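You operate a simulated robot arm through the tools that you are given. There is no shell and no other tool. Be economical: measure what you need, move in short steps, check, and stop when the job is done.

Carry out the task below with a simulated robot arm. There is one attempt and no reset: what you move stays moved.

TASK
Wire the big motor to the stronger drive, dial 56 and start it.
Fine: the stronger one shows more amps on its side label; turn its dial to 56; its cord switch on after the plugs; leave the other drive off; the grey switch on the drive starts it.

It is judged by the outcome, as a careful person would: the job done as asked, and still so three seconds after it is handed in. It fails if anything else is knocked over, pushed out of place, dropped, spilled or broken.

THE ROBOT
A 7-joint arm with a two-finger parallel gripper, fixed in place. Base frame: the origin is at the foot of the arm, x ahead of it, y to its left, z up; the work surface is at about z = 0.75. Readings come in m, degrees, newtons and seconds.
With the tool pointing down near the work surface it reaches from about 0.3 to 0.68 m from the base axis. Its first joint turns from -66.0 to 66.0 degrees. Payload 1.57 kg.
The tool frame sits at the grasp point between the pads (the TCP): z along the fingers, y along the line on which they close. The tips reach 0.03 m beyond it. The gripper opens to 0.11 m. The fingers are 0.024 m wide and 0.012 m thick; the gripper's body (0.048 by 0.112 m) begins 0.078 m behind the TCP.
Orientation is that of the tool frame in the base frame, as a unit quaternion [x, y, z, w]. With the fingers straight down and closing along the base's y, the tool's x points along the base's -x, its y along +y and its z along -z.

THE INTERFACE
- The arm moves only by the tool servo_tool. Its argument "motion" is a list of rows, each a list of 7 numbers: the shift along the tool's x, y, z in units of 50 mm (1.0 is 50 mm), then the turn, a rotation vector about the tool's x, y, z in units of 4 degrees (1.0 is 4 degrees), then the closure, from 0 (fully open) to 1 (shut). In form: [[tx, ty, tz, rx, ry, rz, gripper], ...]. A call has 1 to 8 rows; each row shifts and turns the commanded pose from where the row before left it, along the tool's axes as they then stand. A call with a number of a shift or a turn outside -1 to 1 is refused whole. Rows are played at 5 a second. More than 0.05 m and 8.6 degrees between two rows, or a gripper value outside its range, and nothing of the call is played. Where a pose cannot be reached the arm comes as near as it can. A force on the tool above 40 N (or 10 N above the force at the start of the call, whichever is more), or a blocked arm, ends the call early, and 0.2 s more pass. The fingers move at their own pace (about 0.108 m/s each) and stop on an object; they squeeze with about 43 N. The grip force told is the motor's: it shows also when the fingers shut on nothing. Time passes only in rows, and 0.2 s behind the last, so rows that do not move let the fingers close. The reply holds the time, the measured pose of the TCP, the force on the tool along the base axes, the opening and the grip force, in the units named above and with some noise, with the torque about the TCP (base axes, N m) and any sound that the robot's microphone picked up.
- Cameras (640 x 400 px; columns grow to the right, rows downward): "scene" is fixed at [0.1624, -0.403, 1.4016]; the picture's right is [0.78, -0.62, 0.00], its down [-0.34, -0.43, -0.83] and it looks along [0.52, 0.65, -0.55] (base axes); focal length 263 px, centre (320, 200). "wrist" rides on the gripper at [0.07, 0.016, -0.141] in the tool frame; the picture's right is [-0.23, 0.97, 0.00], its down [-0.85, -0.20, -0.48] and it looks along [-0.47, -0.11, 0.88] (tool axes); focal length 222 px, centre (320, 200). There is no depth. A picture from a camera that has moved, and an enlarged one, comes with that camera's place and axes in the base frame and with its lens. The place of the scene camera against the robot may be out by one fixed shift of up to 0.018 m in any direction.
- capture(camera): a new picture of that camera. The clock stands still meanwhile.
- inspect(camera, box): a new picture of the part [left, top, right, bottom] of that camera's present view, enlarged. The clock stands still meanwhile.
- job_done(): hands the job in; it is judged then, once.

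Go step by step. Nothing tells you positions but the pictures and the camera data: compare them with the known pose of the tool, close in by small moves and look again before you grip or let go. The budget is 120 turns and 64 pictures, counting those below and the enlarged ones. Unless the task says otherwise, let go and move clear before handing in, and close with one line.

The tools are called after ">>>" as name(argument=value, ...) on one line, values as JSON. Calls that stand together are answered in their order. servo_tool: Moves the arm, as the interface text tells. Its arguments: {"type":"object","properties":{"motion":{"type":"array"}},"required":["motion"]} The other tools are called the same way: capture (camera) takes a picture; inspect (camera, box) takes an enlarged picture of a part of a camera's view; job_done () hands the job in.

At the start:

```text
clock: 0.0
tcp_pos: [0.4053, 0.1668, 1.2527]
tcp_rot: [-0.001, 1.0, 0.001, 0.0]
wrist_force: [0.2, 0.0, -0.1]
torque: [0.0, -0.03, 0.04]
gripper_width: 0.1102
grip_force: 0.0
```

scene: 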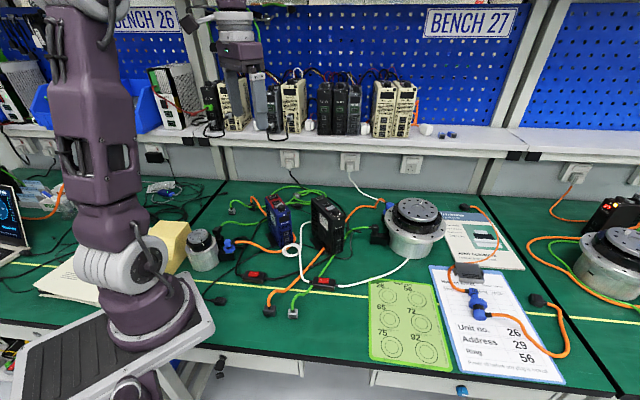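
wrist: 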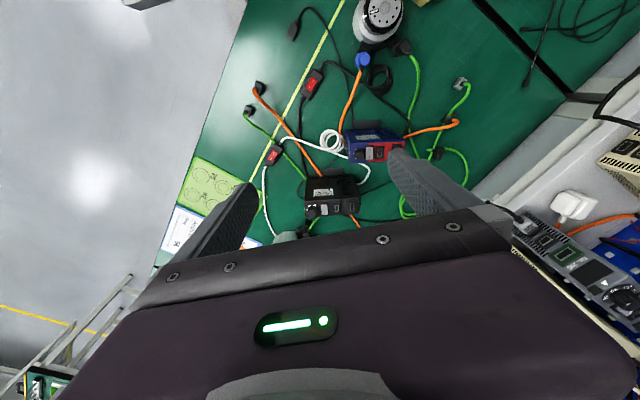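

I see two drives (blue and black) with motors on both sides and loose cords. I'll enlarge the views to understand the wiring.

>>> inspect(camera="scene", box=[180, 170, 340, 270])

>>> inspect(camera="scene", box=[240, 180, 400, 330])

>>> inspect(camera="scene", box=[370, 180, 580, 390])

>>> inspect(camera="wrist", box=[220, 0, 480, 240])

```text
4.00 times, centred on (260, 220) of scene
camera zoom: at [0.1624, -0.403, 1.4016], right [0.78, -0.62, 0.0], down [-0.34, -0.43, -0.83], along [0.52, 0.65, -0.55], focal length 1052 px, centre (560, 120)
```

zoom: 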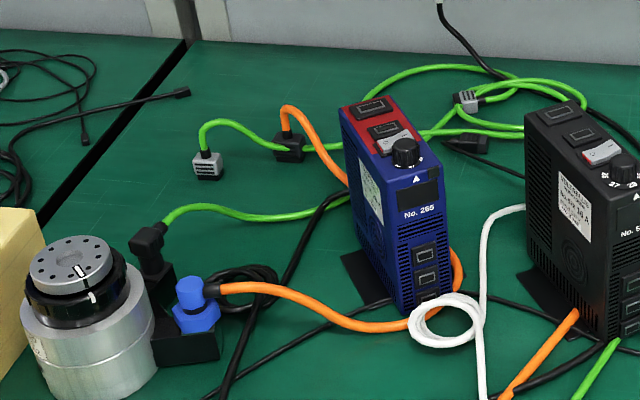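

```text
2.67 times, centred on (320, 255) of scene
camera zoom: at [0.1624, -0.403, 1.4016], right [0.78, -0.62, 0.0], down [-0.34, -0.43, -0.83], along [0.52, 0.65, -0.55], focal length 701 px, centre (320, 53)
```

zoom: 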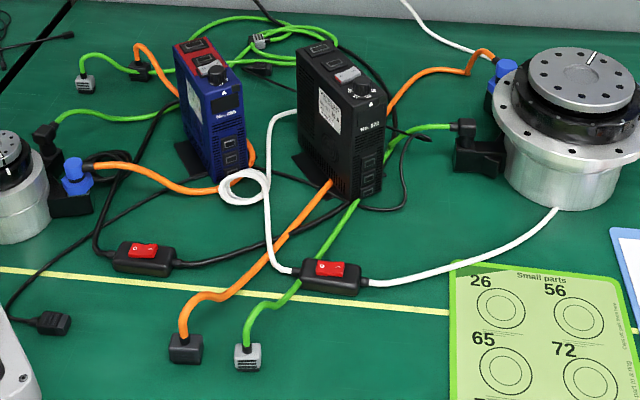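

```text
1.90 times, centred on (475, 285) of scene
camera zoom: at [0.1624, -0.403, 1.4016], right [0.78, -0.62, 0.0], down [-0.34, -0.43, -0.83], along [0.52, 0.65, -0.55], focal length 501 px, centre (25, 38)
```

zoom: 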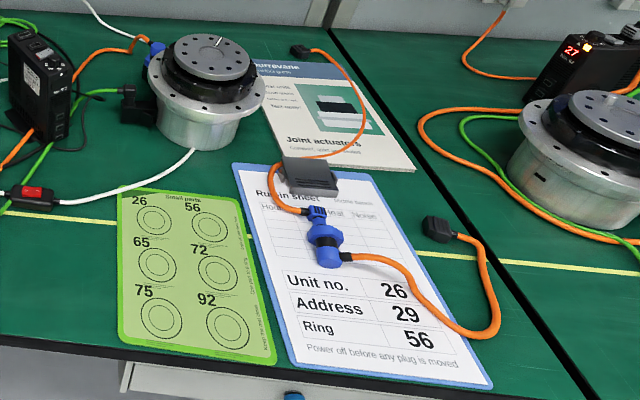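

```text
1.67 times, centred on (350, 120) of wrist
camera zoom: at [0.3359, 0.184, 1.3942], right [0.23, 0.97, 0.0], down [0.86, -0.2, 0.48], along [0.47, -0.11, -0.88], focal length 370 px, centre (270, 333)
```

zoom: 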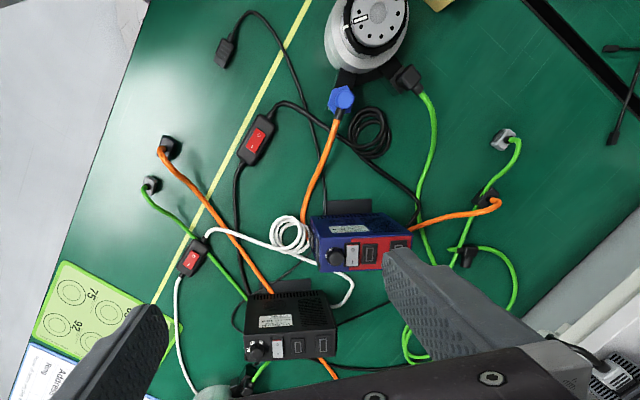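

Next I read the side labels and front panels at higher zoom.

>>> inspect(camera="scene", box=[262, 190, 302, 240])

>>> inspect(camera="scene", box=[305, 190, 350, 260])

>>> inspect(camera="wrist", box=[290, 110, 430, 240])

```text
8.00 times, centred on (282, 215) of scene
camera zoom: at [0.1624, -0.403, 1.4016], right [0.78, -0.62, 0.0], down [-0.34, -0.43, -0.83], along [0.52, 0.65, -0.55], focal length 2104 px, centre (624, 80)
```

zoom: 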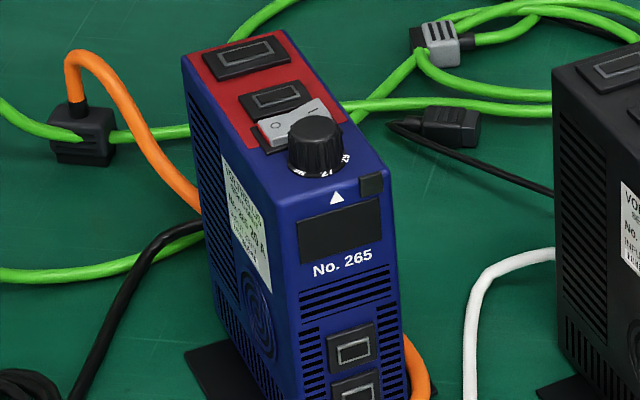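

```text
5.71 times, centred on (328, 225) of scene
camera zoom: at [0.1624, -0.403, 1.4016], right [0.78, -0.62, 0.0], down [-0.34, -0.43, -0.83], along [0.52, 0.65, -0.55], focal length 1503 px, centre (277, 57)
```

zoom: 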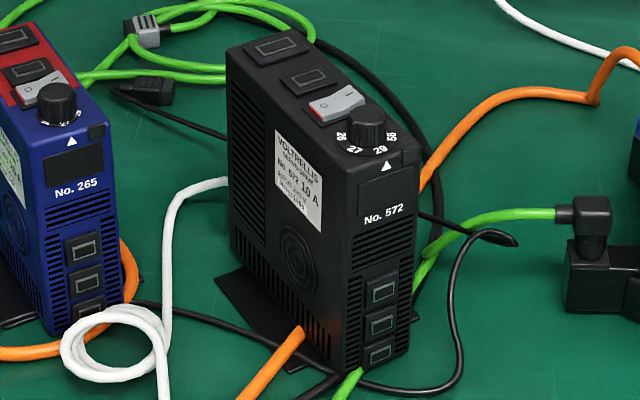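

```text
3.08 times, centred on (360, 175) of wrist
camera zoom: at [0.3359, 0.184, 1.3942], right [0.23, 0.97, 0.0], down [0.86, -0.2, 0.48], along [0.47, -0.11, -0.88], focal length 684 px, centre (197, 277)
```

zoom: 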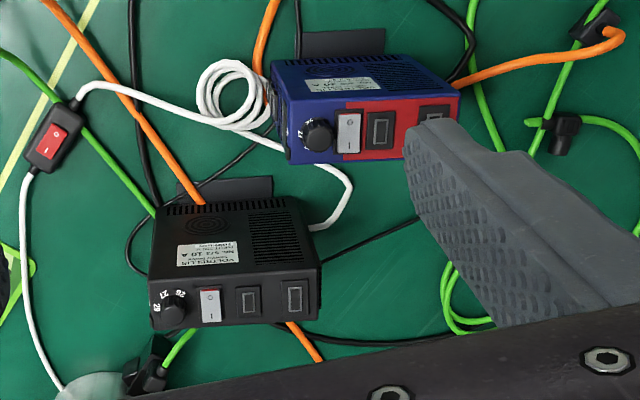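

The black drive reads 10 A; I need the blue one's label more exactly.

>>> inspect(camera="scene", box=[266, 204, 282, 232])

>>> inspect(camera="scene", box=[313, 205, 333, 225])

>>> inspect(camera="wrist", box=[345, 120, 400, 165])

```text
14.29 times, centred on (274, 218) of scene
camera zoom: at [0.1624, -0.403, 1.4016], right [0.78, -0.62, 0.0], down [-0.34, -0.43, -0.83], along [0.52, 0.65, -0.55], focal length 3757 px, centre (977, -57)
```

zoom: 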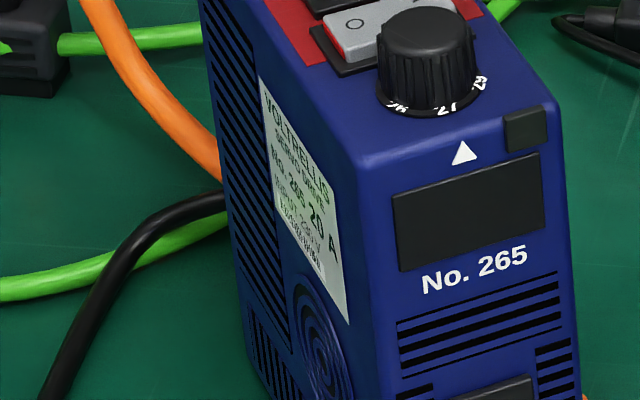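

```text
16.00 times, centred on (323, 215) of scene
camera zoom: at [0.1624, -0.403, 1.4016], right [0.78, -0.62, 0.0], down [-0.34, -0.43, -0.83], along [0.52, 0.65, -0.55], focal length 4208 px, centre (272, -40)
```

zoom: 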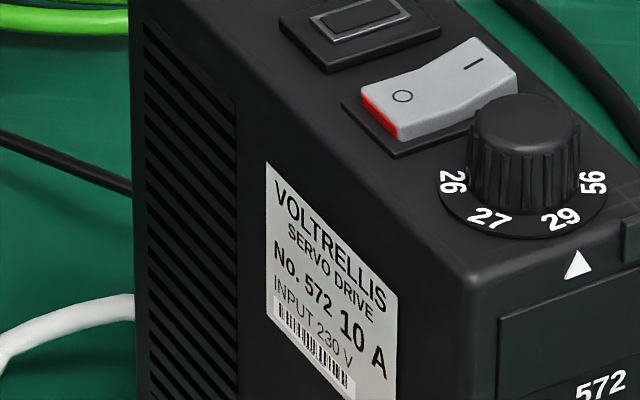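

```text
8.89 times, centred on (372, 142) of wrist
camera zoom: at [0.3359, 0.184, 1.3942], right [0.23, 0.97, 0.0], down [0.86, -0.2, 0.48], along [0.47, -0.11, -0.88], focal length 1974 px, centre (-147, 711)
```

zoom: 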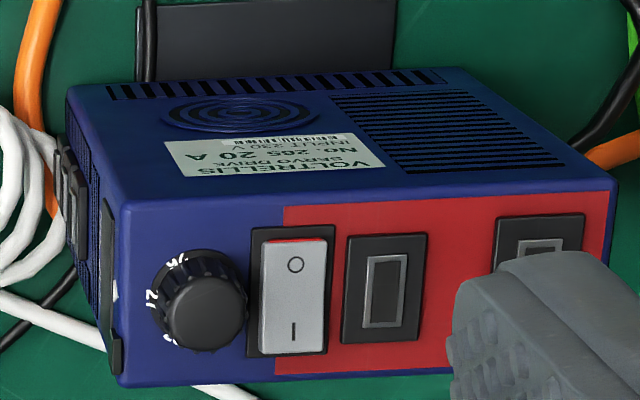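

The blue drive (No. 265) is 20 A, so it is the stronger one. Now I check a running reference drive, the cord switches and loose plugs.

>>> inspect(camera="scene", box=[560, 180, 640, 280])

>>> inspect(camera="scene", box=[225, 255, 345, 325])

>>> servo_tool(motion=[[-0.6, 0.6, 1, 0, 0, 0, 0], [-0.6, 0.6, 1, 0, 0, 0, 0], [0, 0.6, 1, 0, 0, 0, 0], [0, 0, 0.6, 0, 0, 0, 0]])

```text
4.00 times, centred on (600, 230) of scene
camera zoom: at [0.1624, -0.403, 1.4016], right [0.78, -0.62, 0.0], down [-0.34, -0.43, -0.83], along [0.52, 0.65, -0.55], focal length 1052 px, centre (-800, 80)
```

zoom: 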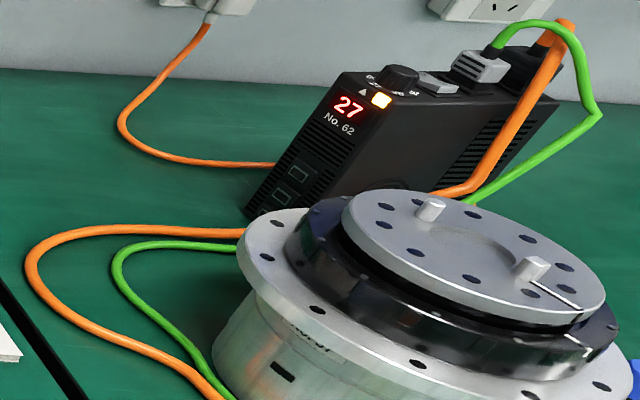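

```text
5.33 times, centred on (285, 290) of scene
camera zoom: at [0.1624, -0.403, 1.4016], right [0.78, -0.62, 0.0], down [-0.34, -0.43, -0.83], along [0.52, 0.65, -0.55], focal length 1402 px, centre (507, -280)
```

zoom: 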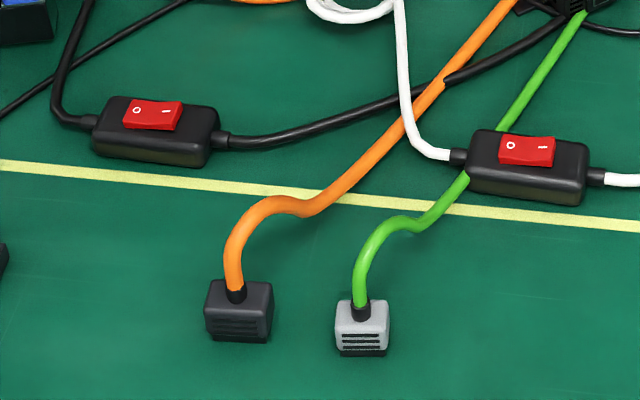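

```text
refused: row 1 steps farther than a row can; nothing moved
```

In the reference, the grey plug (green) is in the socket next to the switch and the black plug (orange) is in the rear socket. I move the wrist camera closer over the blue drive.

>>> servo_tool(motion=[[-0.4, 0.4, 0.8, 0, 0, 0, 0], [-0.4, 0.4, 0.8, 0, 0, 0, 0], [-0.2, 0.4, 0.8, 0, 0, 0, 0], [0, 0.4, 0.8, 0, 0, 0, 0]])

>>> capture(camera="wrist")

```text
clock: 1.0
tcp_pos: [0.4572, 0.2462, 1.0919]
tcp_rot: [0.0, 1.0, 0.0, 0.0]
wrist_force: [0.1, 0.2, -0.3]
torque: [-0.02, 0.02, 0.0]
gripper_width: 0.11
grip_force: 0.0
```

```text
49 pictures are left
camera wrist: at [0.3872, 0.2639, 1.2332], right [0.23, 0.97, 0.0], down [0.86, -0.2, 0.48], along [0.47, -0.11, -0.88], focal length 222 px, centre (320, 200)
```

wrist: 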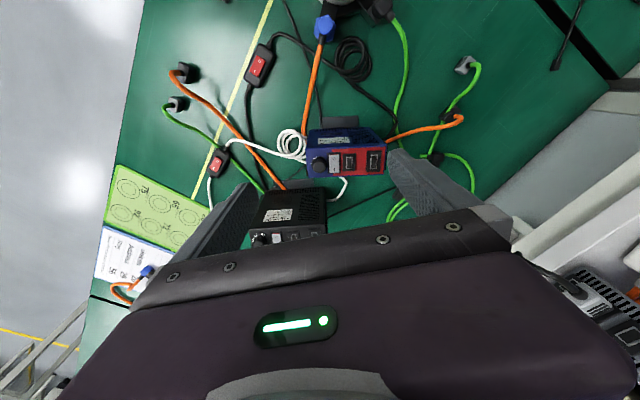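

>>> inspect(camera="wrist", box=[150, 0, 410, 200])

>>> inspect(camera="wrist", box=[290, 110, 410, 190])

```text
2.00 times, centred on (280, 100) of wrist
camera zoom: at [0.3872, 0.2639, 1.2332], right [0.23, 0.97, 0.0], down [0.86, -0.2, 0.48], along [0.47, -0.11, -0.88], focal length 444 px, centre (400, 400)
```

zoom: 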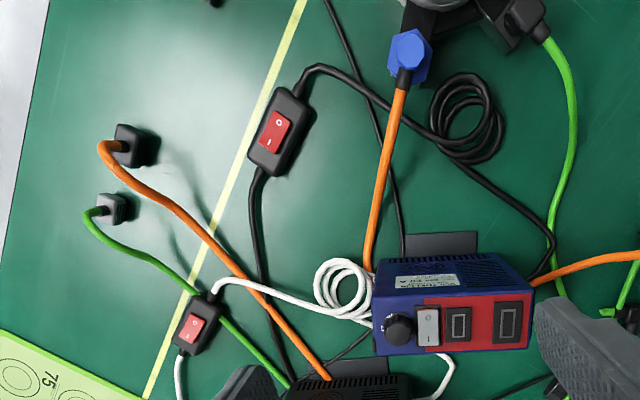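

```text
5.00 times, centred on (350, 150) of wrist
camera zoom: at [0.3872, 0.2639, 1.2332], right [0.23, 0.97, 0.0], down [0.86, -0.2, 0.48], along [0.47, -0.11, -0.88], focal length 1111 px, centre (170, 450)
```

zoom: 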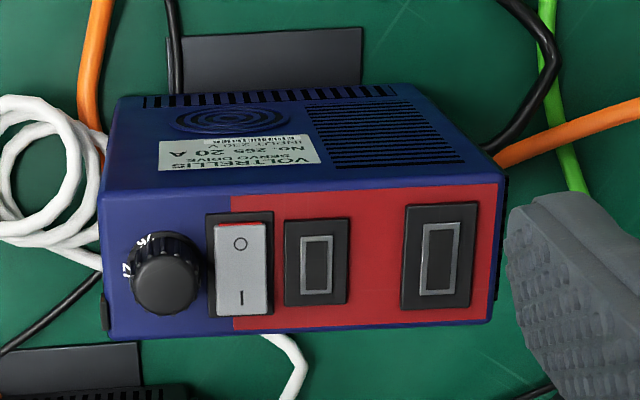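

The black thick cord enters the blue drive's back, so its switch is the black cord's one. I check the rocker states.

>>> inspect(camera="scene", box=[240, 268, 270, 288])

>>> inspect(camera="scene", box=[310, 274, 340, 294])

>>> inspect(camera="scene", box=[370, 190, 450, 270])

```text
16.00 times, centred on (255, 278) of scene
camera zoom: at [0.1625, -0.403, 1.4016], right [0.78, -0.62, 0.0], down [-0.34, -0.43, -0.83], along [0.52, 0.65, -0.55], focal length 4208 px, centre (1360, -1048)
```

zoom: 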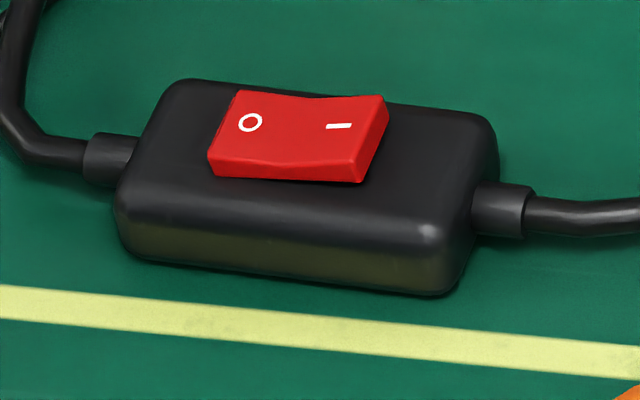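

```text
16.00 times, centred on (325, 284) of scene
camera zoom: at [0.1625, -0.403, 1.4016], right [0.78, -0.62, 0.0], down [-0.34, -0.43, -0.83], along [0.52, 0.65, -0.55], focal length 4208 px, centre (240, -1144)
```

zoom: 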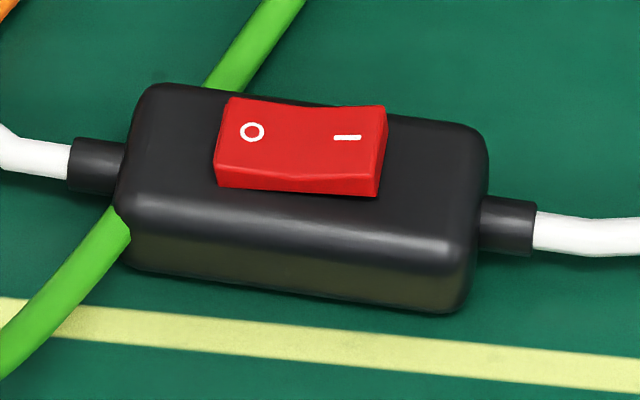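

```text
5.00 times, centred on (410, 230) of scene
camera zoom: at [0.1625, -0.403, 1.4016], right [0.78, -0.62, 0.0], down [-0.34, -0.43, -0.83], along [0.52, 0.65, -0.55], focal length 1315 px, centre (-130, 50)
```

zoom: 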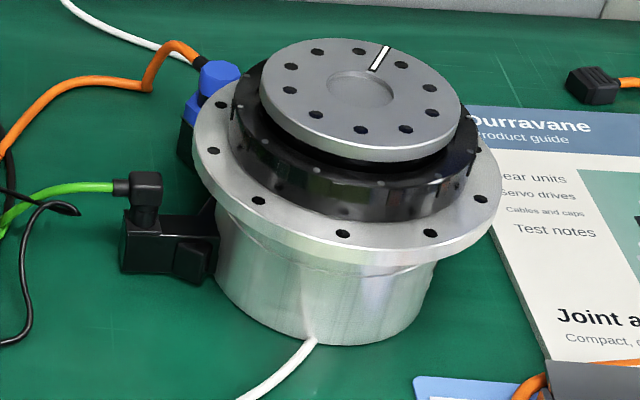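

>>> inspect(camera="scene", box=[600, 190, 640, 215])

>>> inspect(camera="scene", box=[268, 182, 298, 202])

>>> inspect(camera="wrist", box=[306, 145, 346, 175])

```text
16.00 times, centred on (620, 202) of scene
camera zoom: at [0.1625, -0.403, 1.4016], right [0.78, -0.62, 0.0], down [-0.34, -0.43, -0.83], along [0.52, 0.65, -0.55], focal length 4208 px, centre (-4480, 160)
```

zoom: 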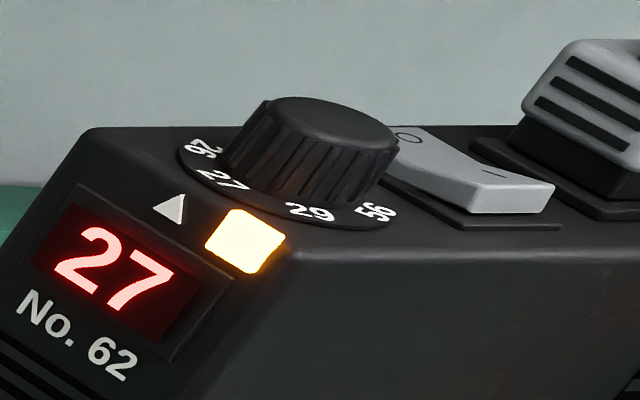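

```text
16.00 times, centred on (283, 192) of scene
camera zoom: at [0.1625, -0.403, 1.4016], right [0.78, -0.62, 0.0], down [-0.34, -0.43, -0.83], along [0.52, 0.65, -0.55], focal length 4208 px, centre (912, 328)
```

zoom: 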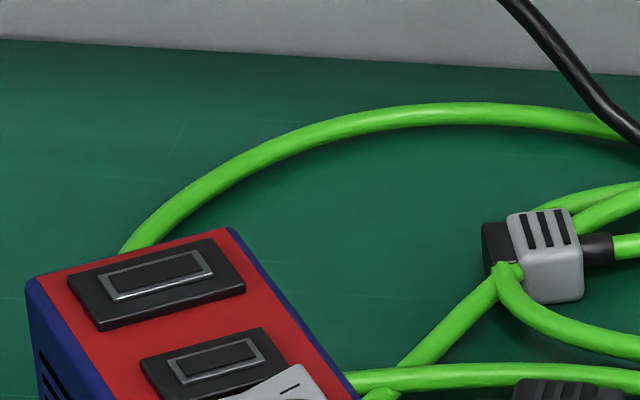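

```text
13.33 times, centred on (326, 160) of wrist
camera zoom: at [0.3872, 0.2639, 1.2332], right [0.23, 0.97, 0.0], down [0.86, -0.2, 0.48], along [0.47, -0.11, -0.88], focal length 2962 px, centre (240, 733)
```

zoom: 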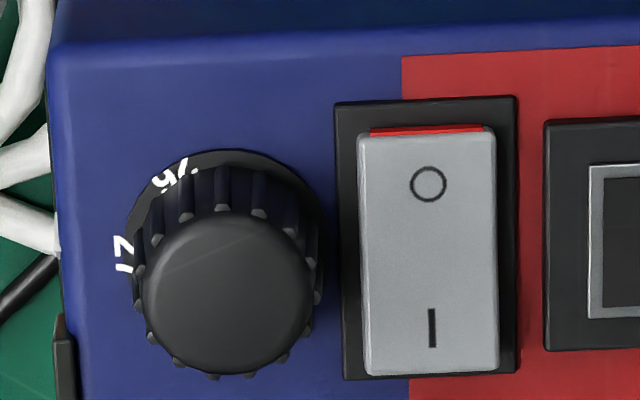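

Both cords are off. I move over the loose plugs near the yellow line to see them exactly.

>>> servo_tool(motion=[[0.35, -0.7, 0, 0, 0, 0, 0], [0.35, -0.7, 0, 0, 0, 0, 0], [0.35, -0.7, 0, 0, 0, 0, 0], [0.35, -0.7, 0, 0, 0, 0, 0], [0.35, -0.7, 0.3, 0, 0, 0, 0], [0.2, -0.7, 0.5, 0, 0, 0, 0], [0, 0, 0.8, 0, 0, 0, 0]])

>>> capture(camera="wrist")

```text
clock: 2.6
tcp_pos: [0.3574, 0.0365, 1.0125]
tcp_rot: [-0.001, 1.0, 0.0, 0.0]
wrist_force: [0.3, 0.8, -0.9]
torque: [0.01, -0.02, -0.02]
gripper_width: 0.1098
grip_force: 0.1
```

```text
40 pictures are left
camera wrist: at [0.2889, 0.0536, 1.1533], right [0.23, 0.97, 0.0], down [0.86, -0.2, 0.48], along [0.47, -0.11, -0.88], focal length 222 px, centre (320, 200)
```

wrist: 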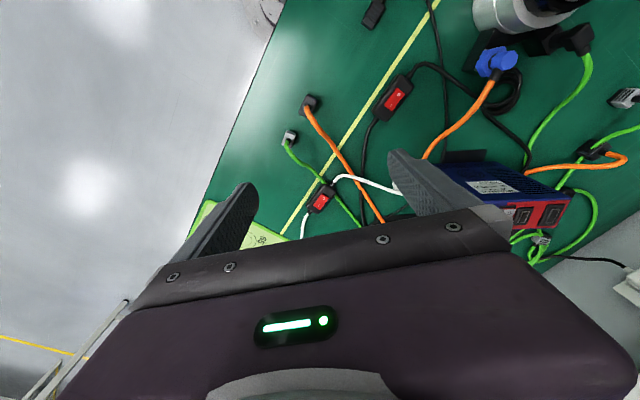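

>>> inspect(camera="wrist", box=[275, 85, 335, 150])

>>> inspect(camera="scene", box=[258, 290, 306, 325])

```text
6.15 times, centred on (305, 118) of wrist
camera zoom: at [0.2889, 0.0536, 1.1533], right [0.23, 0.97, 0.0], down [0.86, -0.2, 0.48], along [0.47, -0.11, -0.88], focal length 1367 px, centre (412, 708)
```

zoom: 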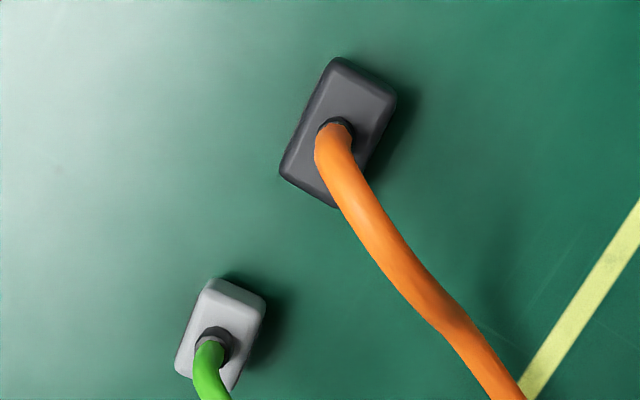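

```text
11.43 times, centred on (282, 308) of scene
camera zoom: at [0.1624, -0.4031, 1.4016], right [0.78, -0.62, 0.0], down [-0.34, -0.43, -0.83], along [0.52, 0.65, -0.55], focal length 3006 px, centre (754, -1029)
```

zoom: 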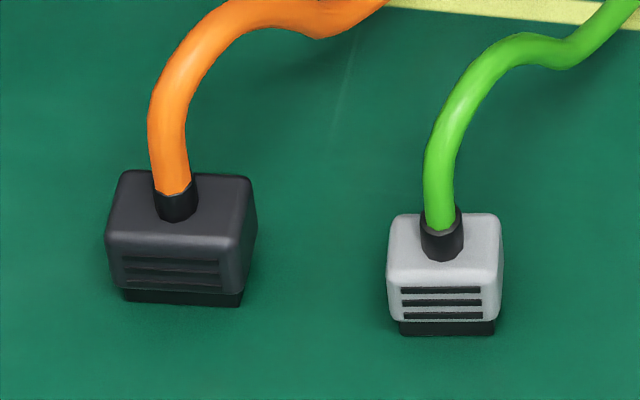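

The orange cable's plug stands upright at about (0.322, 0.026), its long side at −42°. I'll yaw the tool by +48° so the fingers close on its ends, going down to a check height.

>>> servo_tool(motion=[[0.7, -0.2, 0, 0, 0, 0, 0], [0, 0, 0.25, 0, 0, -1, 0], [0, 0, 0.25, 0, 0, -1, 0], [0, 0, 0.25, 0, 0, -1, 0], [0, 0, 0.25, 0, 0, -1, 0], [0, 0, 0.25, 0, 0, -1, 0], [0, 0, 0.25, 0, 0, -1, 0], [0, 0, 0.25, 0, 0, -1, 0]])

>>> servo_tool(motion=[[0, 0, 0.25, 0, 0, -1, 0.2], [0, 0, 0.25, 0, 0, -1, 0.3], [0, 0, 0.25, 0, 0, -1, 0.4], [0, 0, 0.25, 0, 0, -1, 0.4], [0, 0, 0.25, 0, 0, -1, 0.4], [0, 0, 0, 0, 0, 0, 0.4]])

>>> capture(camera="wrist")

```text
clock: 4.4
tcp_pos: [0.3223, 0.0266, 0.9261]
tcp_rot: [-0.243, 0.97, 0.0, -0.001]
wrist_force: [0.4, 0.0, -0.2]
torque: [0.02, 0.0, 0.01]
gripper_width: 0.11
grip_force: 0.1
```

```text
clock: 5.8
tcp_pos: [0.3244, 0.0261, 0.8648]
tcp_rot: [-0.408, 0.913, 0.0, 0.0]
wrist_force: [-0.7, -0.3, -0.4]
torque: [0.0, 0.02, 0.03]
gripper_width: 0.0662
grip_force: 0.1
```

```text
37 pictures are left
camera wrist: at [0.265, -0.0132, 1.0041], right [-0.57, 0.82, 0.0], down [0.72, 0.5, 0.48], along [0.39, 0.27, -0.88], focal length 222 px, centre (320, 200)
```

wrist: 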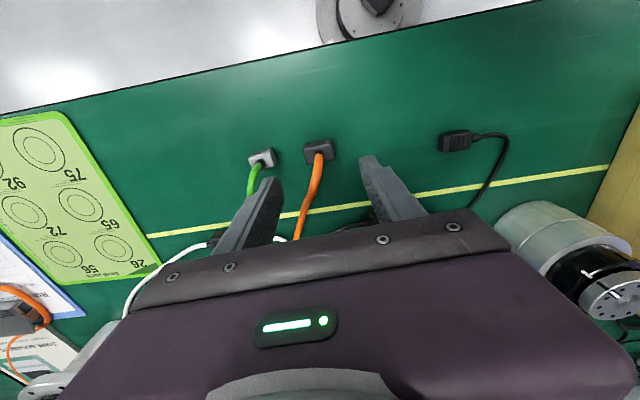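

>>> inspect(camera="wrist", box=[235, 130, 355, 205])

```text
5.33 times, centred on (295, 168) of wrist
camera zoom: at [0.265, -0.0132, 1.0041], right [-0.57, 0.82, 0.0], down [0.72, 0.5, 0.48], along [0.39, 0.27, -0.88], focal length 1185 px, centre (453, 373)
```

zoom: 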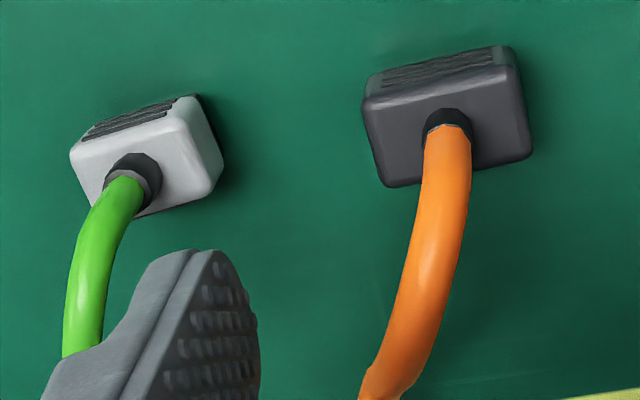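

Plug centre is (0.3224, 0.0253), aligned with the tool; the grey plug stays clear of the narrowed finger. I go down and close.

>>> servo_tool(motion=[[0.04, 0.02, 0, 0, 0, 0, 0.56], [0, 0, 0.4, 0, 0, 0, 0.56], [0, 0, 0.4, 0, 0, 0, 0.56], [0, 0, 0.4, 0, 0, 0, 0.56], [0, 0, 0.28, 0, 0, 0, 0.56], [0, 0, 0, 0, 0, 0, 0.56], [0, 0, 0, 0, 0, 0, 1], [0, 0, 0, 0, 0, 0, 1]])

>>> inspect(camera="scene", box=[230, 270, 310, 325])

```text
clock: 7.6
tcp_pos: [0.3221, 0.0251, 0.7885]
tcp_rot: [-0.407, 0.914, 0.0, 0.0]
wrist_force: [-0.6, -0.8, -0.6]
torque: [0.03, -0.01, 0.0]
gripper_width: 0.0307
grip_force: 40.0
```

```text
7.27 times, centred on (270, 298) of scene
camera zoom: at [0.1624, -0.403, 1.4016], right [0.78, -0.62, 0.0], down [-0.34, -0.43, -0.83], along [0.52, 0.65, -0.55], focal length 1913 px, centre (684, -509)
```

zoom: 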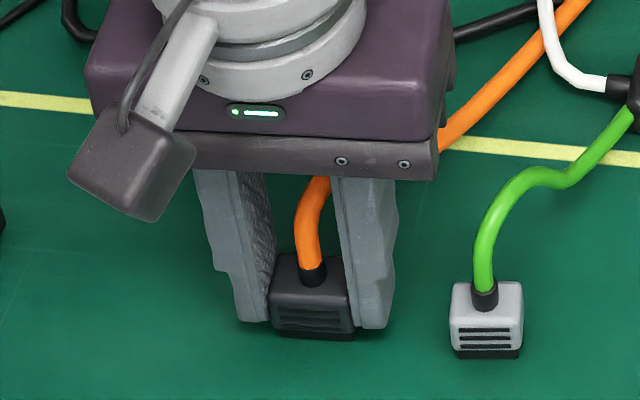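

Gripped. I lift gently and watch how the cable behaves with the white cord.

>>> servo_tool(motion=[[0, 0, -0.4, 0, 0, 0, 1], [0, 0, -0.5, 0, 0, 0, 1], [0, 0, -0.6, 0, 0, 0, 1], [0, 0, -0.8, 0, 0, 0, 1], [0, 0, -0.8, 0, 0, 0, 1], [0, 0, -0.8, 0, 0, 0, 1], [0, 0, 0, 0, 0, 0, 1]])

>>> capture(camera="scene")

```text
clock: 9.2
tcp_pos: [0.3205, 0.0255, 0.9849]
tcp_rot: [-0.406, 0.914, 0.0, 0.0]
wrist_force: [0.6, -0.6, -0.8]
torque: [0.01, -0.02, -0.03]
gripper_width: 0.0308
grip_force: 39.9
```

```text
34 pictures are left
```

scene: 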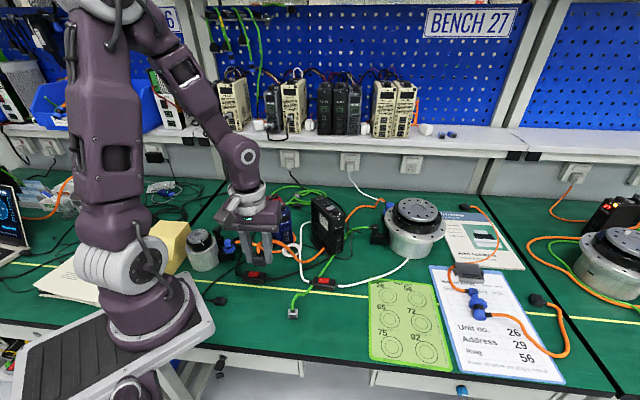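

The cable lifts freely and the white cord stays put. I carry the plug toward the blue drive, checking midway.

>>> servo_tool(motion=[[-0.8, 0.12, -0.1, 0, 0, 0, 1], [-0.8, 0.12, -0.1, 0, 0, 0, 1], [-0.8, 0.12, -0.1, 0, 0, 0, 1], [-0.8, 0.12, 0, 0, 0, 0, 1], [-0.8, 0.12, 0, 0, 0, 0, 1], [-0.8, 0.12, 0, 0, 0, 0, 1]])

>>> servo_tool(motion=[[-0.8, 0.12, 0, 0, 0, 0, 1], [-0.8, 0.06, 0, 0, 0, -0.5, 1], [0, 0, 0, 0, 0, -1, 1], [0, 0, 0, 0, 0, -1, 1], [0, 0, 0, 0, 0, -1, 1], [0, 0, 0, 0, 0, -1, 1], [0, 0, 0, 0, 0, -1, 1], [0, 0, 0, 0, 0, -1, 1]])

>>> servo_tool(motion=[[0, 0, 0, 0, 0, -1, 1], [0, 0, 0, 0, 0, 0, 1]])

>>> capture(camera="wrist")

>>> capture(camera="scene")

```text
clock: 10.6
tcp_pos: [0.456, 0.2281, 0.9985]
tcp_rot: [-0.407, 0.913, 0.0, -0.001]
wrist_force: [-0.6, 0.4, -0.1]
torque: [-0.02, 0.01, 0.01]
gripper_width: 0.0308
grip_force: 39.9
```

```text
clock: 12.4
tcp_pos: [0.5015, 0.2947, 0.999]
tcp_rot: [-0.602, 0.799, 0.0, 0.0]
wrist_force: [-0.4, -0.7, -0.9]
torque: [-0.02, -0.01, 0.01]
gripper_width: 0.0311
grip_force: 40.1
```

```text
clock: 13.0
tcp_pos: [0.502, 0.2948, 1.0004]
tcp_rot: [-0.63, 0.776, 0.0, 0.0]
wrist_force: [-0.1, -0.7, -0.6]
torque: [0.01, -0.03, -0.01]
gripper_width: 0.0305
grip_force: 39.8
```

```text
33 pictures are left
camera wrist: at [0.4714, 0.2303, 1.1401], right [-0.91, 0.42, 0.0], down [0.37, 0.8, 0.48], along [0.2, 0.43, -0.88], focal length 222 px, centre (320, 200)
```

wrist: 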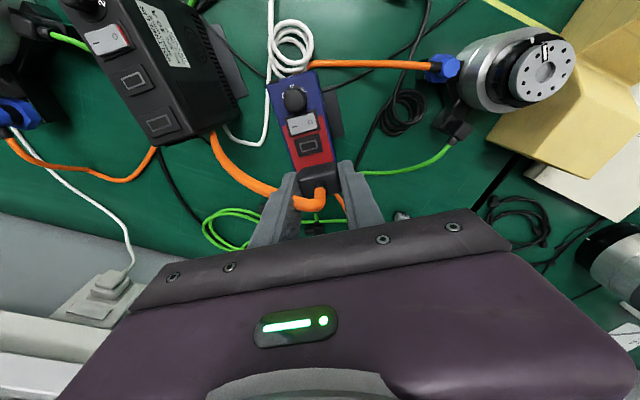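

```text
32 pictures are left
```

scene: 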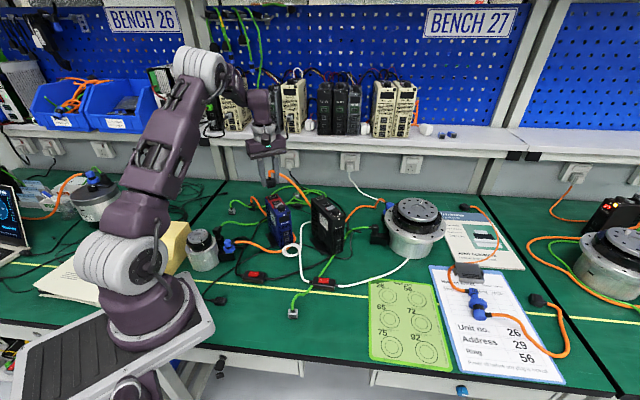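

The plug hangs near the rear socket. I zoom to measure the drive's axis and socket positions.

>>> inspect(camera="wrist", box=[255, 60, 385, 230])

```text
2.35 times, centred on (320, 145) of wrist
camera zoom: at [0.4714, 0.2303, 1.1401], right [-0.91, 0.42, 0.0], down [0.37, 0.8, 0.48], along [0.2, 0.43, -0.88], focal length 523 px, centre (320, 329)
```

zoom: 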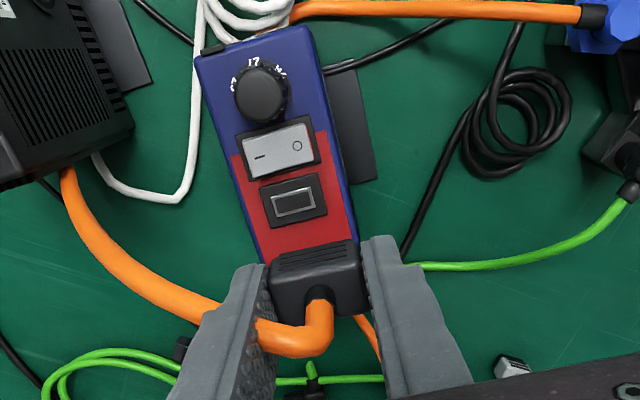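

I shift back past the rear socket so the camera can see it unobstructed.

>>> servo_tool(motion=[[-0.75, -0.1, 0.1, 0, 0, 0, 1], [-0.75, -0.1, 0.1, 0, 0, 0, 1], [0, 0, 0, 0, 0, -0.1, 1]])

>>> inspect(camera="wrist", box=[260, 60, 380, 220])

```text
clock: 13.8
tcp_pos: [0.527, 0.3646, 0.9896]
tcp_rot: [-0.632, 0.775, 0.0, 0.001]
wrist_force: [0.5, -0.6, 0.3]
torque: [0.0, 0.01, 0.0]
gripper_width: 0.0304
grip_force: 39.5
```

```text
2.50 times, centred on (320, 140) of wrist
camera zoom: at [0.4975, 0.3016, 1.1304], right [-0.91, 0.42, 0.0], down [0.37, 0.8, 0.48], along [0.2, 0.43, -0.88], focal length 555 px, centre (320, 350)
```

zoom: 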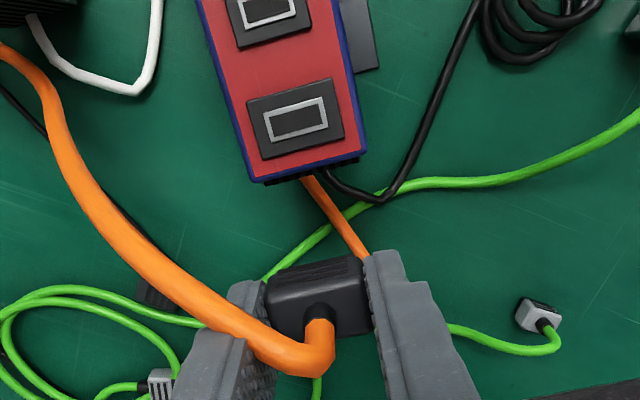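

Triangulated: rear socket at about (0.516, 0.3195, 0.9035), yaw ~80°. I position the plug over it, just above contact, and check.

>>> servo_tool(motion=[[0.5, 0.02, 0, 0, 0, -0.3, 1], [0.43, 0.014, 0, 0, 0, 0, 1], [0, 0, 0.4, 0, 0, 0, 1], [0, 0, 0.4, 0, 0, 0, 1], [0, 0, 0.0, 0, 0, 0, 1]])

>>> inspect(camera="wrist", box=[260, 90, 380, 220])

>>> inspect(camera="scene", box=[250, 165, 310, 215])

```text
clock: 15.0
tcp_pos: [0.5164, 0.3196, 0.9497]
tcp_rot: [-0.641, 0.768, 0.0, -0.001]
wrist_force: [-0.5, 0.8, -0.4]
torque: [-0.03, -0.02, 0.01]
gripper_width: 0.0306
grip_force: 39.5
```

```text
3.08 times, centred on (320, 155) of wrist
camera zoom: at [0.4875, 0.2552, 1.09], right [-0.92, 0.4, 0.0], down [0.35, 0.81, 0.48], along [0.19, 0.44, -0.88], focal length 684 px, centre (320, 338)
```

zoom: 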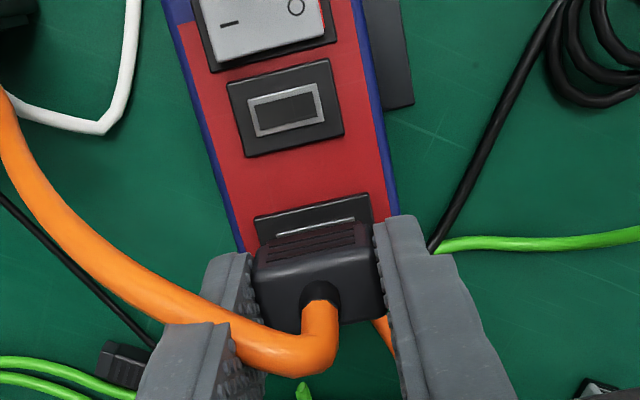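

```text
8.00 times, centred on (280, 190) of scene
camera zoom: at [0.1624, -0.403, 1.4016], right [0.78, -0.62, 0.0], down [-0.34, -0.43, -0.83], along [0.52, 0.65, -0.55], focal length 2104 px, centre (640, 280)
```

zoom: 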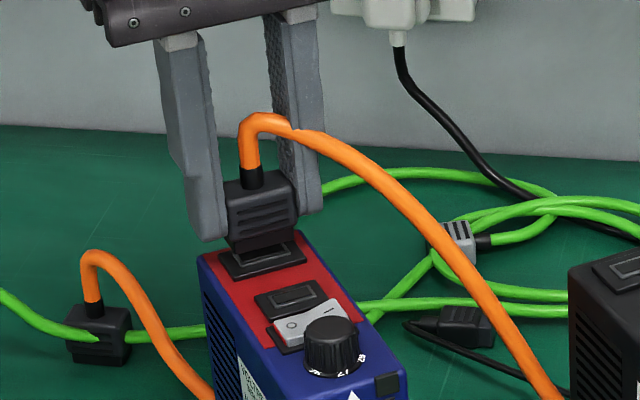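

Aligned within about 1 mm. I press down in small steps.

>>> servo_tool(motion=[[-0.012, 0, 0.08, 0, 0, 0, 1], [0, 0, 0.08, 0, 0, 0, 1], [0, 0, 0.06, 0, 0, 0, 1], [0, 0, 0.06, 0, 0, 0, 1], [0, 0, 0.06, 0, 0, 0, 1], [0, 0, 0, 0, 0, 0, 1]])

```text
clock: 16.4
tcp_pos: [0.5162, 0.3213, 0.9344]
tcp_rot: [-0.641, 0.768, 0.0, 0.002]
wrist_force: [-4.7, 4.3, 37.6]
torque: [0.13, 0.22, -0.01]
gripper_width: 0.0308
grip_force: 39.6
```

>>> inspect(camera="scene", box=[250, 170, 300, 210])

>>> inspect(camera="wrist", box=[260, 90, 380, 220])

```text
10.00 times, centred on (275, 190) of scene
camera zoom: at [0.1617, -0.4033, 1.4016], right [0.78, -0.62, 0.0], down [-0.34, -0.43, -0.83], along [0.52, 0.65, -0.55], focal length 2630 px, centre (770, 300)
```

zoom: 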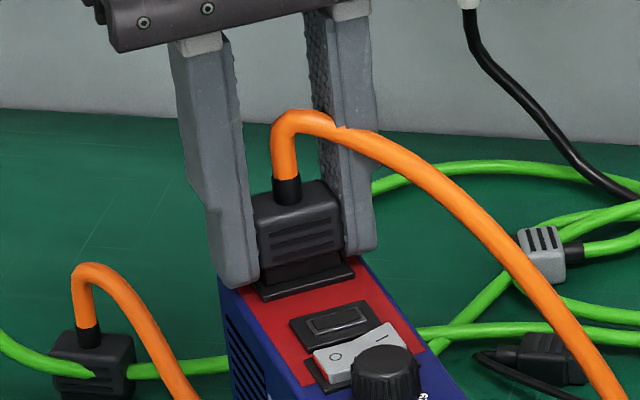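

```text
3.08 times, centred on (320, 155) of wrist
camera zoom: at [0.4876, 0.2564, 1.074], right [-0.92, 0.4, 0.0], down [0.35, 0.8, 0.48], along [0.19, 0.44, -0.88], focal length 684 px, centre (320, 338)
```

zoom: 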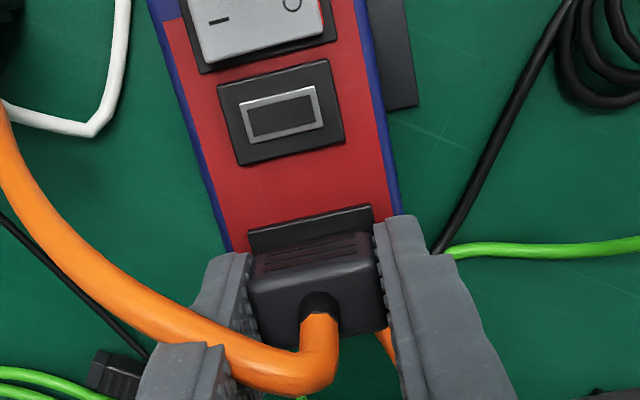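

Force 37 N at 7 mm below my estimated contact – it may be seated. I relax the push and test laterally.

>>> servo_tool(motion=[[0, 0, -0.03, 0, 0, 0, 1], [0, 0, 0, 0, 0, 0, 1]])

>>> servo_tool(motion=[[0, 0.04, 0, 0, 0, 0, 1], [0, 0, 0, 0, 0, 0, 1]])

```text
clock: 17.0
tcp_pos: [0.518, 0.3219, 0.9343]
tcp_rot: [-0.641, 0.768, 0.001, 0.001]
wrist_force: [2.5, 12.4, 17.0]
torque: [0.63, -0.12, -0.02]
gripper_width: 0.031
grip_force: 39.2
```

```text
clock: 17.6
tcp_pos: [0.5162, 0.3216, 0.9343]
tcp_rot: [-0.64, 0.768, -0.001, 0.001]
wrist_force: [9.2, 11.4, 7.4]
torque: [1.02, -0.85, 0.09]
gripper_width: 0.0311
grip_force: 39.8
```

>>> servo_tool(motion=[[-0.02, -0.04, 0, 0, 0, 0, 1], [0, 0, 0, 0, 0, 0, 1]])

>>> servo_tool(motion=[[0, 0, 0.03, 0, 0, 0, 1], [0, 0, 0.03, 0, 0, 0, 1], [0, 0, 0, 0, 0, 0, 1]])

```text
clock: 18.2
tcp_pos: [0.5178, 0.3206, 0.9331]
tcp_rot: [-0.641, 0.768, 0.001, -0.002]
wrist_force: [5.0, 6.3, 5.3]
torque: [0.35, -0.11, -0.03]
gripper_width: 0.0308
grip_force: 39.8
```

```text
clock: 19.0
tcp_pos: [0.5166, 0.3224, 0.9321]
tcp_rot: [-0.64, 0.768, 0.0, 0.001]
wrist_force: [-4.3, -2.5, 7.3]
torque: [-0.04, 0.08, -0.02]
gripper_width: 0.0306
grip_force: 39.8
stopped in row 3: the force on the tool passed its limit at 41 N (the readings are from after the stop); the commanded pose is now the measured one
```

It seems bottomed. I open the fingers slightly and look from the wrist and scene.

>>> servo_tool(motion=[[0, 0, 0, 0, 0, 0, 0.55], [0, 0, 0, 0, 0, 0, 0.55], [0, 0, -0.6, 0, 0, 0, 0.55], [0, 0, -0.8, 0, 0, 0, 0.55]])

>>> inspect(camera="scene", box=[255, 180, 300, 210])

>>> capture(camera="wrist")

```text
clock: 20.0
tcp_pos: [0.5174, 0.3221, 1.0013]
tcp_rot: [-0.64, 0.768, 0.0, 0.0]
wrist_force: [-0.2, 0.1, 0.8]
torque: [-0.02, 0.0, 0.0]
gripper_width: 0.0495
grip_force: 0.0
```

```text
13.33 times, centred on (278, 195) of scene
camera zoom: at [0.1624, -0.403, 1.4016], right [0.78, -0.62, 0.0], down [-0.34, -0.43, -0.83], along [0.52, 0.65, -0.55], focal length 3506 px, centre (887, 267)
```

zoom: 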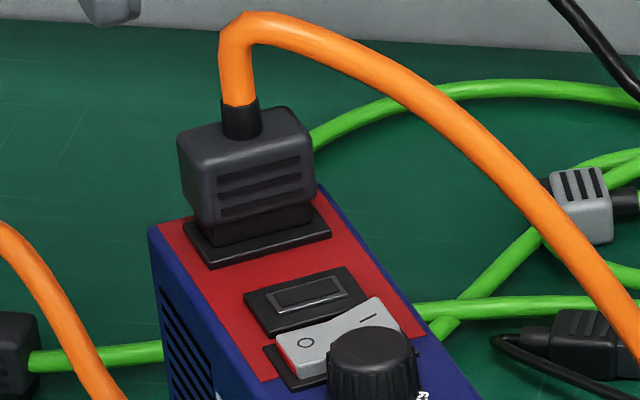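

```text
24 pictures are left
camera wrist: at [0.4887, 0.2572, 1.1428], right [-0.92, 0.4, 0.0], down [0.35, 0.81, 0.48], along [0.19, 0.44, -0.88], focal length 222 px, centre (320, 200)
```

wrist: 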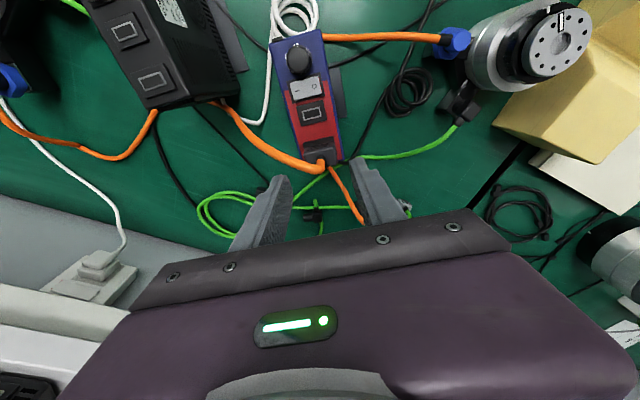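

The orange plug sits straight in the rear socket, like the reference. Now I go for the grey plug.

>>> servo_tool(motion=[[0.895, 0.235, -0.1, 0, 0, 0, 0.2], [0.895, 0.235, 0, 0, 0, 0, 0], [0.895, 0.235, 0, 0, 0, 0, 0], [0.895, 0.235, 0, 0, 0, 0, 0], [0.895, 0.235, 0, 0, 0, 0, 0], [0.895, 0.235, 0, 0, 0, 0, 0], [0.895, 0.235, 0, 0, 0, 0, 0], [0.895, 0.235, 0, 0, 0, 0, 0]])

>>> servo_tool(motion=[[0, 0, 0.2, 0, 0, 1, 0], [0, 0, 0.2, 0, 0, 1, 0], [0, 0, 0.2, 0, 0, 1, 0], [0, 0, 0.3, 0, 0, 1, 0], [0, 0, 0.3, 0, 0, 1, 0.3], [0, 0, 0.3, 0, 0, 1, 0.4], [0, 0, 0.3, 0, 0, 1, 0.4], [0, 0, 0.3, 0, 0, 1, 0.4]])

>>> inspect(camera="wrist", box=[260, 120, 380, 195])

```text
clock: 21.8
tcp_pos: [0.3578, -0.014, 1.0066]
tcp_rot: [-0.64, 0.769, 0.0, 0.001]
wrist_force: [0.3, -0.4, 0.8]
torque: [0.01, -0.02, 0.0]
gripper_width: 0.1099
grip_force: 0.0
```

```text
clock: 23.6
tcp_pos: [0.3595, -0.0141, 0.902]
tcp_rot: [-0.404, 0.915, 0.001, 0.001]
wrist_force: [-0.4, 0.0, -0.1]
torque: [0.0, 0.04, 0.04]
gripper_width: 0.0659
grip_force: 0.1
```

```text
5.33 times, centred on (320, 158) of wrist
camera zoom: at [0.3004, -0.0534, 1.0423], right [-0.57, 0.82, 0.0], down [0.72, 0.5, 0.48], along [0.4, 0.27, -0.88], focal length 1185 px, centre (320, 427)
```

zoom: 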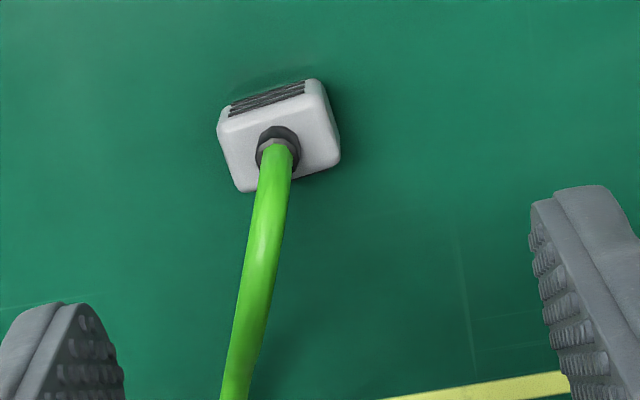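

Grey plug centre (0.366, −0.020), long side at 144°. I align, go down and grip.

>>> servo_tool(motion=[[-0.01, -0.175, 0, 0, 0, -0.8, 0.6], [0, 0, 0.4, 0, 0, -0.8, 0.6], [0, 0, 0.5, 0, 0, 0, 0.6], [0, 0, 0.5, 0, 0, 0, 0.6], [0, 0, 0.4, 0, 0, 0, 0.6], [0, 0, 0.3, 0, 0, 0, 0.6], [0, 0, 0.15, 0, 0, 0, 0.6], [0, 0, 0, 0, 0, 0, 0.6]])

>>> inspect(camera="scene", box=[260, 275, 340, 325])

```text
clock: 25.4
tcp_pos: [0.3669, -0.0191, 0.7897]
tcp_rot: [-0.455, 0.891, 0.001, 0.001]
wrist_force: [0.4, -0.1, -0.4]
torque: [0.0, -0.01, 0.01]
gripper_width: 0.0438
grip_force: 0.1
```

```text
8.00 times, centred on (300, 300) of scene
camera zoom: at [0.1624, -0.403, 1.4016], right [0.78, -0.62, 0.0], down [-0.34, -0.43, -0.83], along [0.52, 0.65, -0.55], focal length 2104 px, centre (480, -600)
```

zoom: 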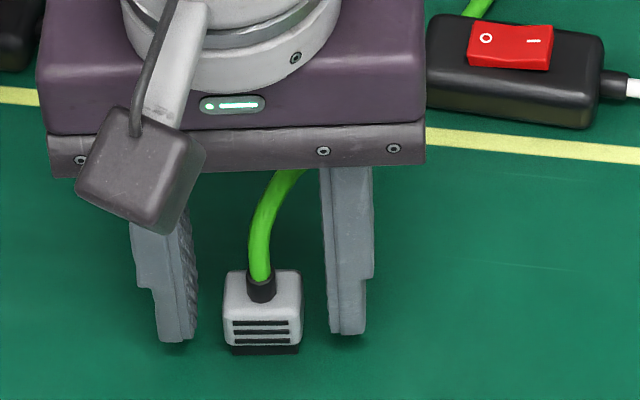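

Centred. I close and lift a little, then check the white switch.

>>> servo_tool(motion=[[0, 0, 0, 0, 0, 0, 1], [0, 0, 0, 0, 0, 0, 1], [0, 0, -0.3, 0, 0, 0, 1], [0, 0, -0.5, 0, 0, 0, 1], [0, 0, -0.5, 0, 0, 0, 1], [0, 0, 0, 0, 0, 0, 1]])

>>> inspect(camera="scene", box=[220, 215, 380, 325])

```text
clock: 26.8
tcp_pos: [0.3665, -0.0204, 0.8545]
tcp_rot: [-0.453, 0.891, 0.001, 0.001]
wrist_force: [-0.9, -0.5, -0.5]
torque: [0.0, 0.0, 0.02]
gripper_width: 0.0247
grip_force: 36.2
```

```text
3.64 times, centred on (300, 270) of scene
camera zoom: at [0.1624, -0.403, 1.4016], right [0.78, -0.62, 0.0], down [-0.34, -0.43, -0.83], along [0.52, 0.65, -0.55], focal length 956 px, centre (393, -54)
```

zoom: 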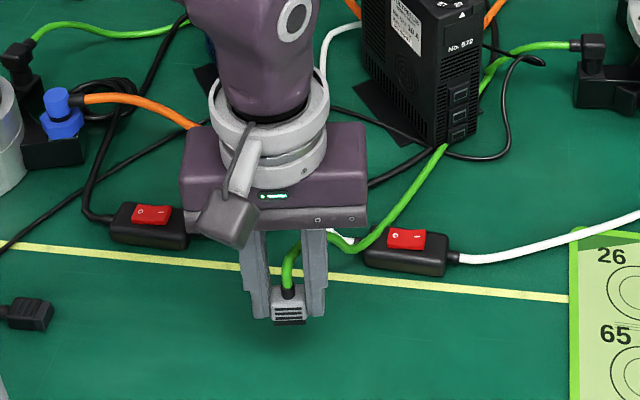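

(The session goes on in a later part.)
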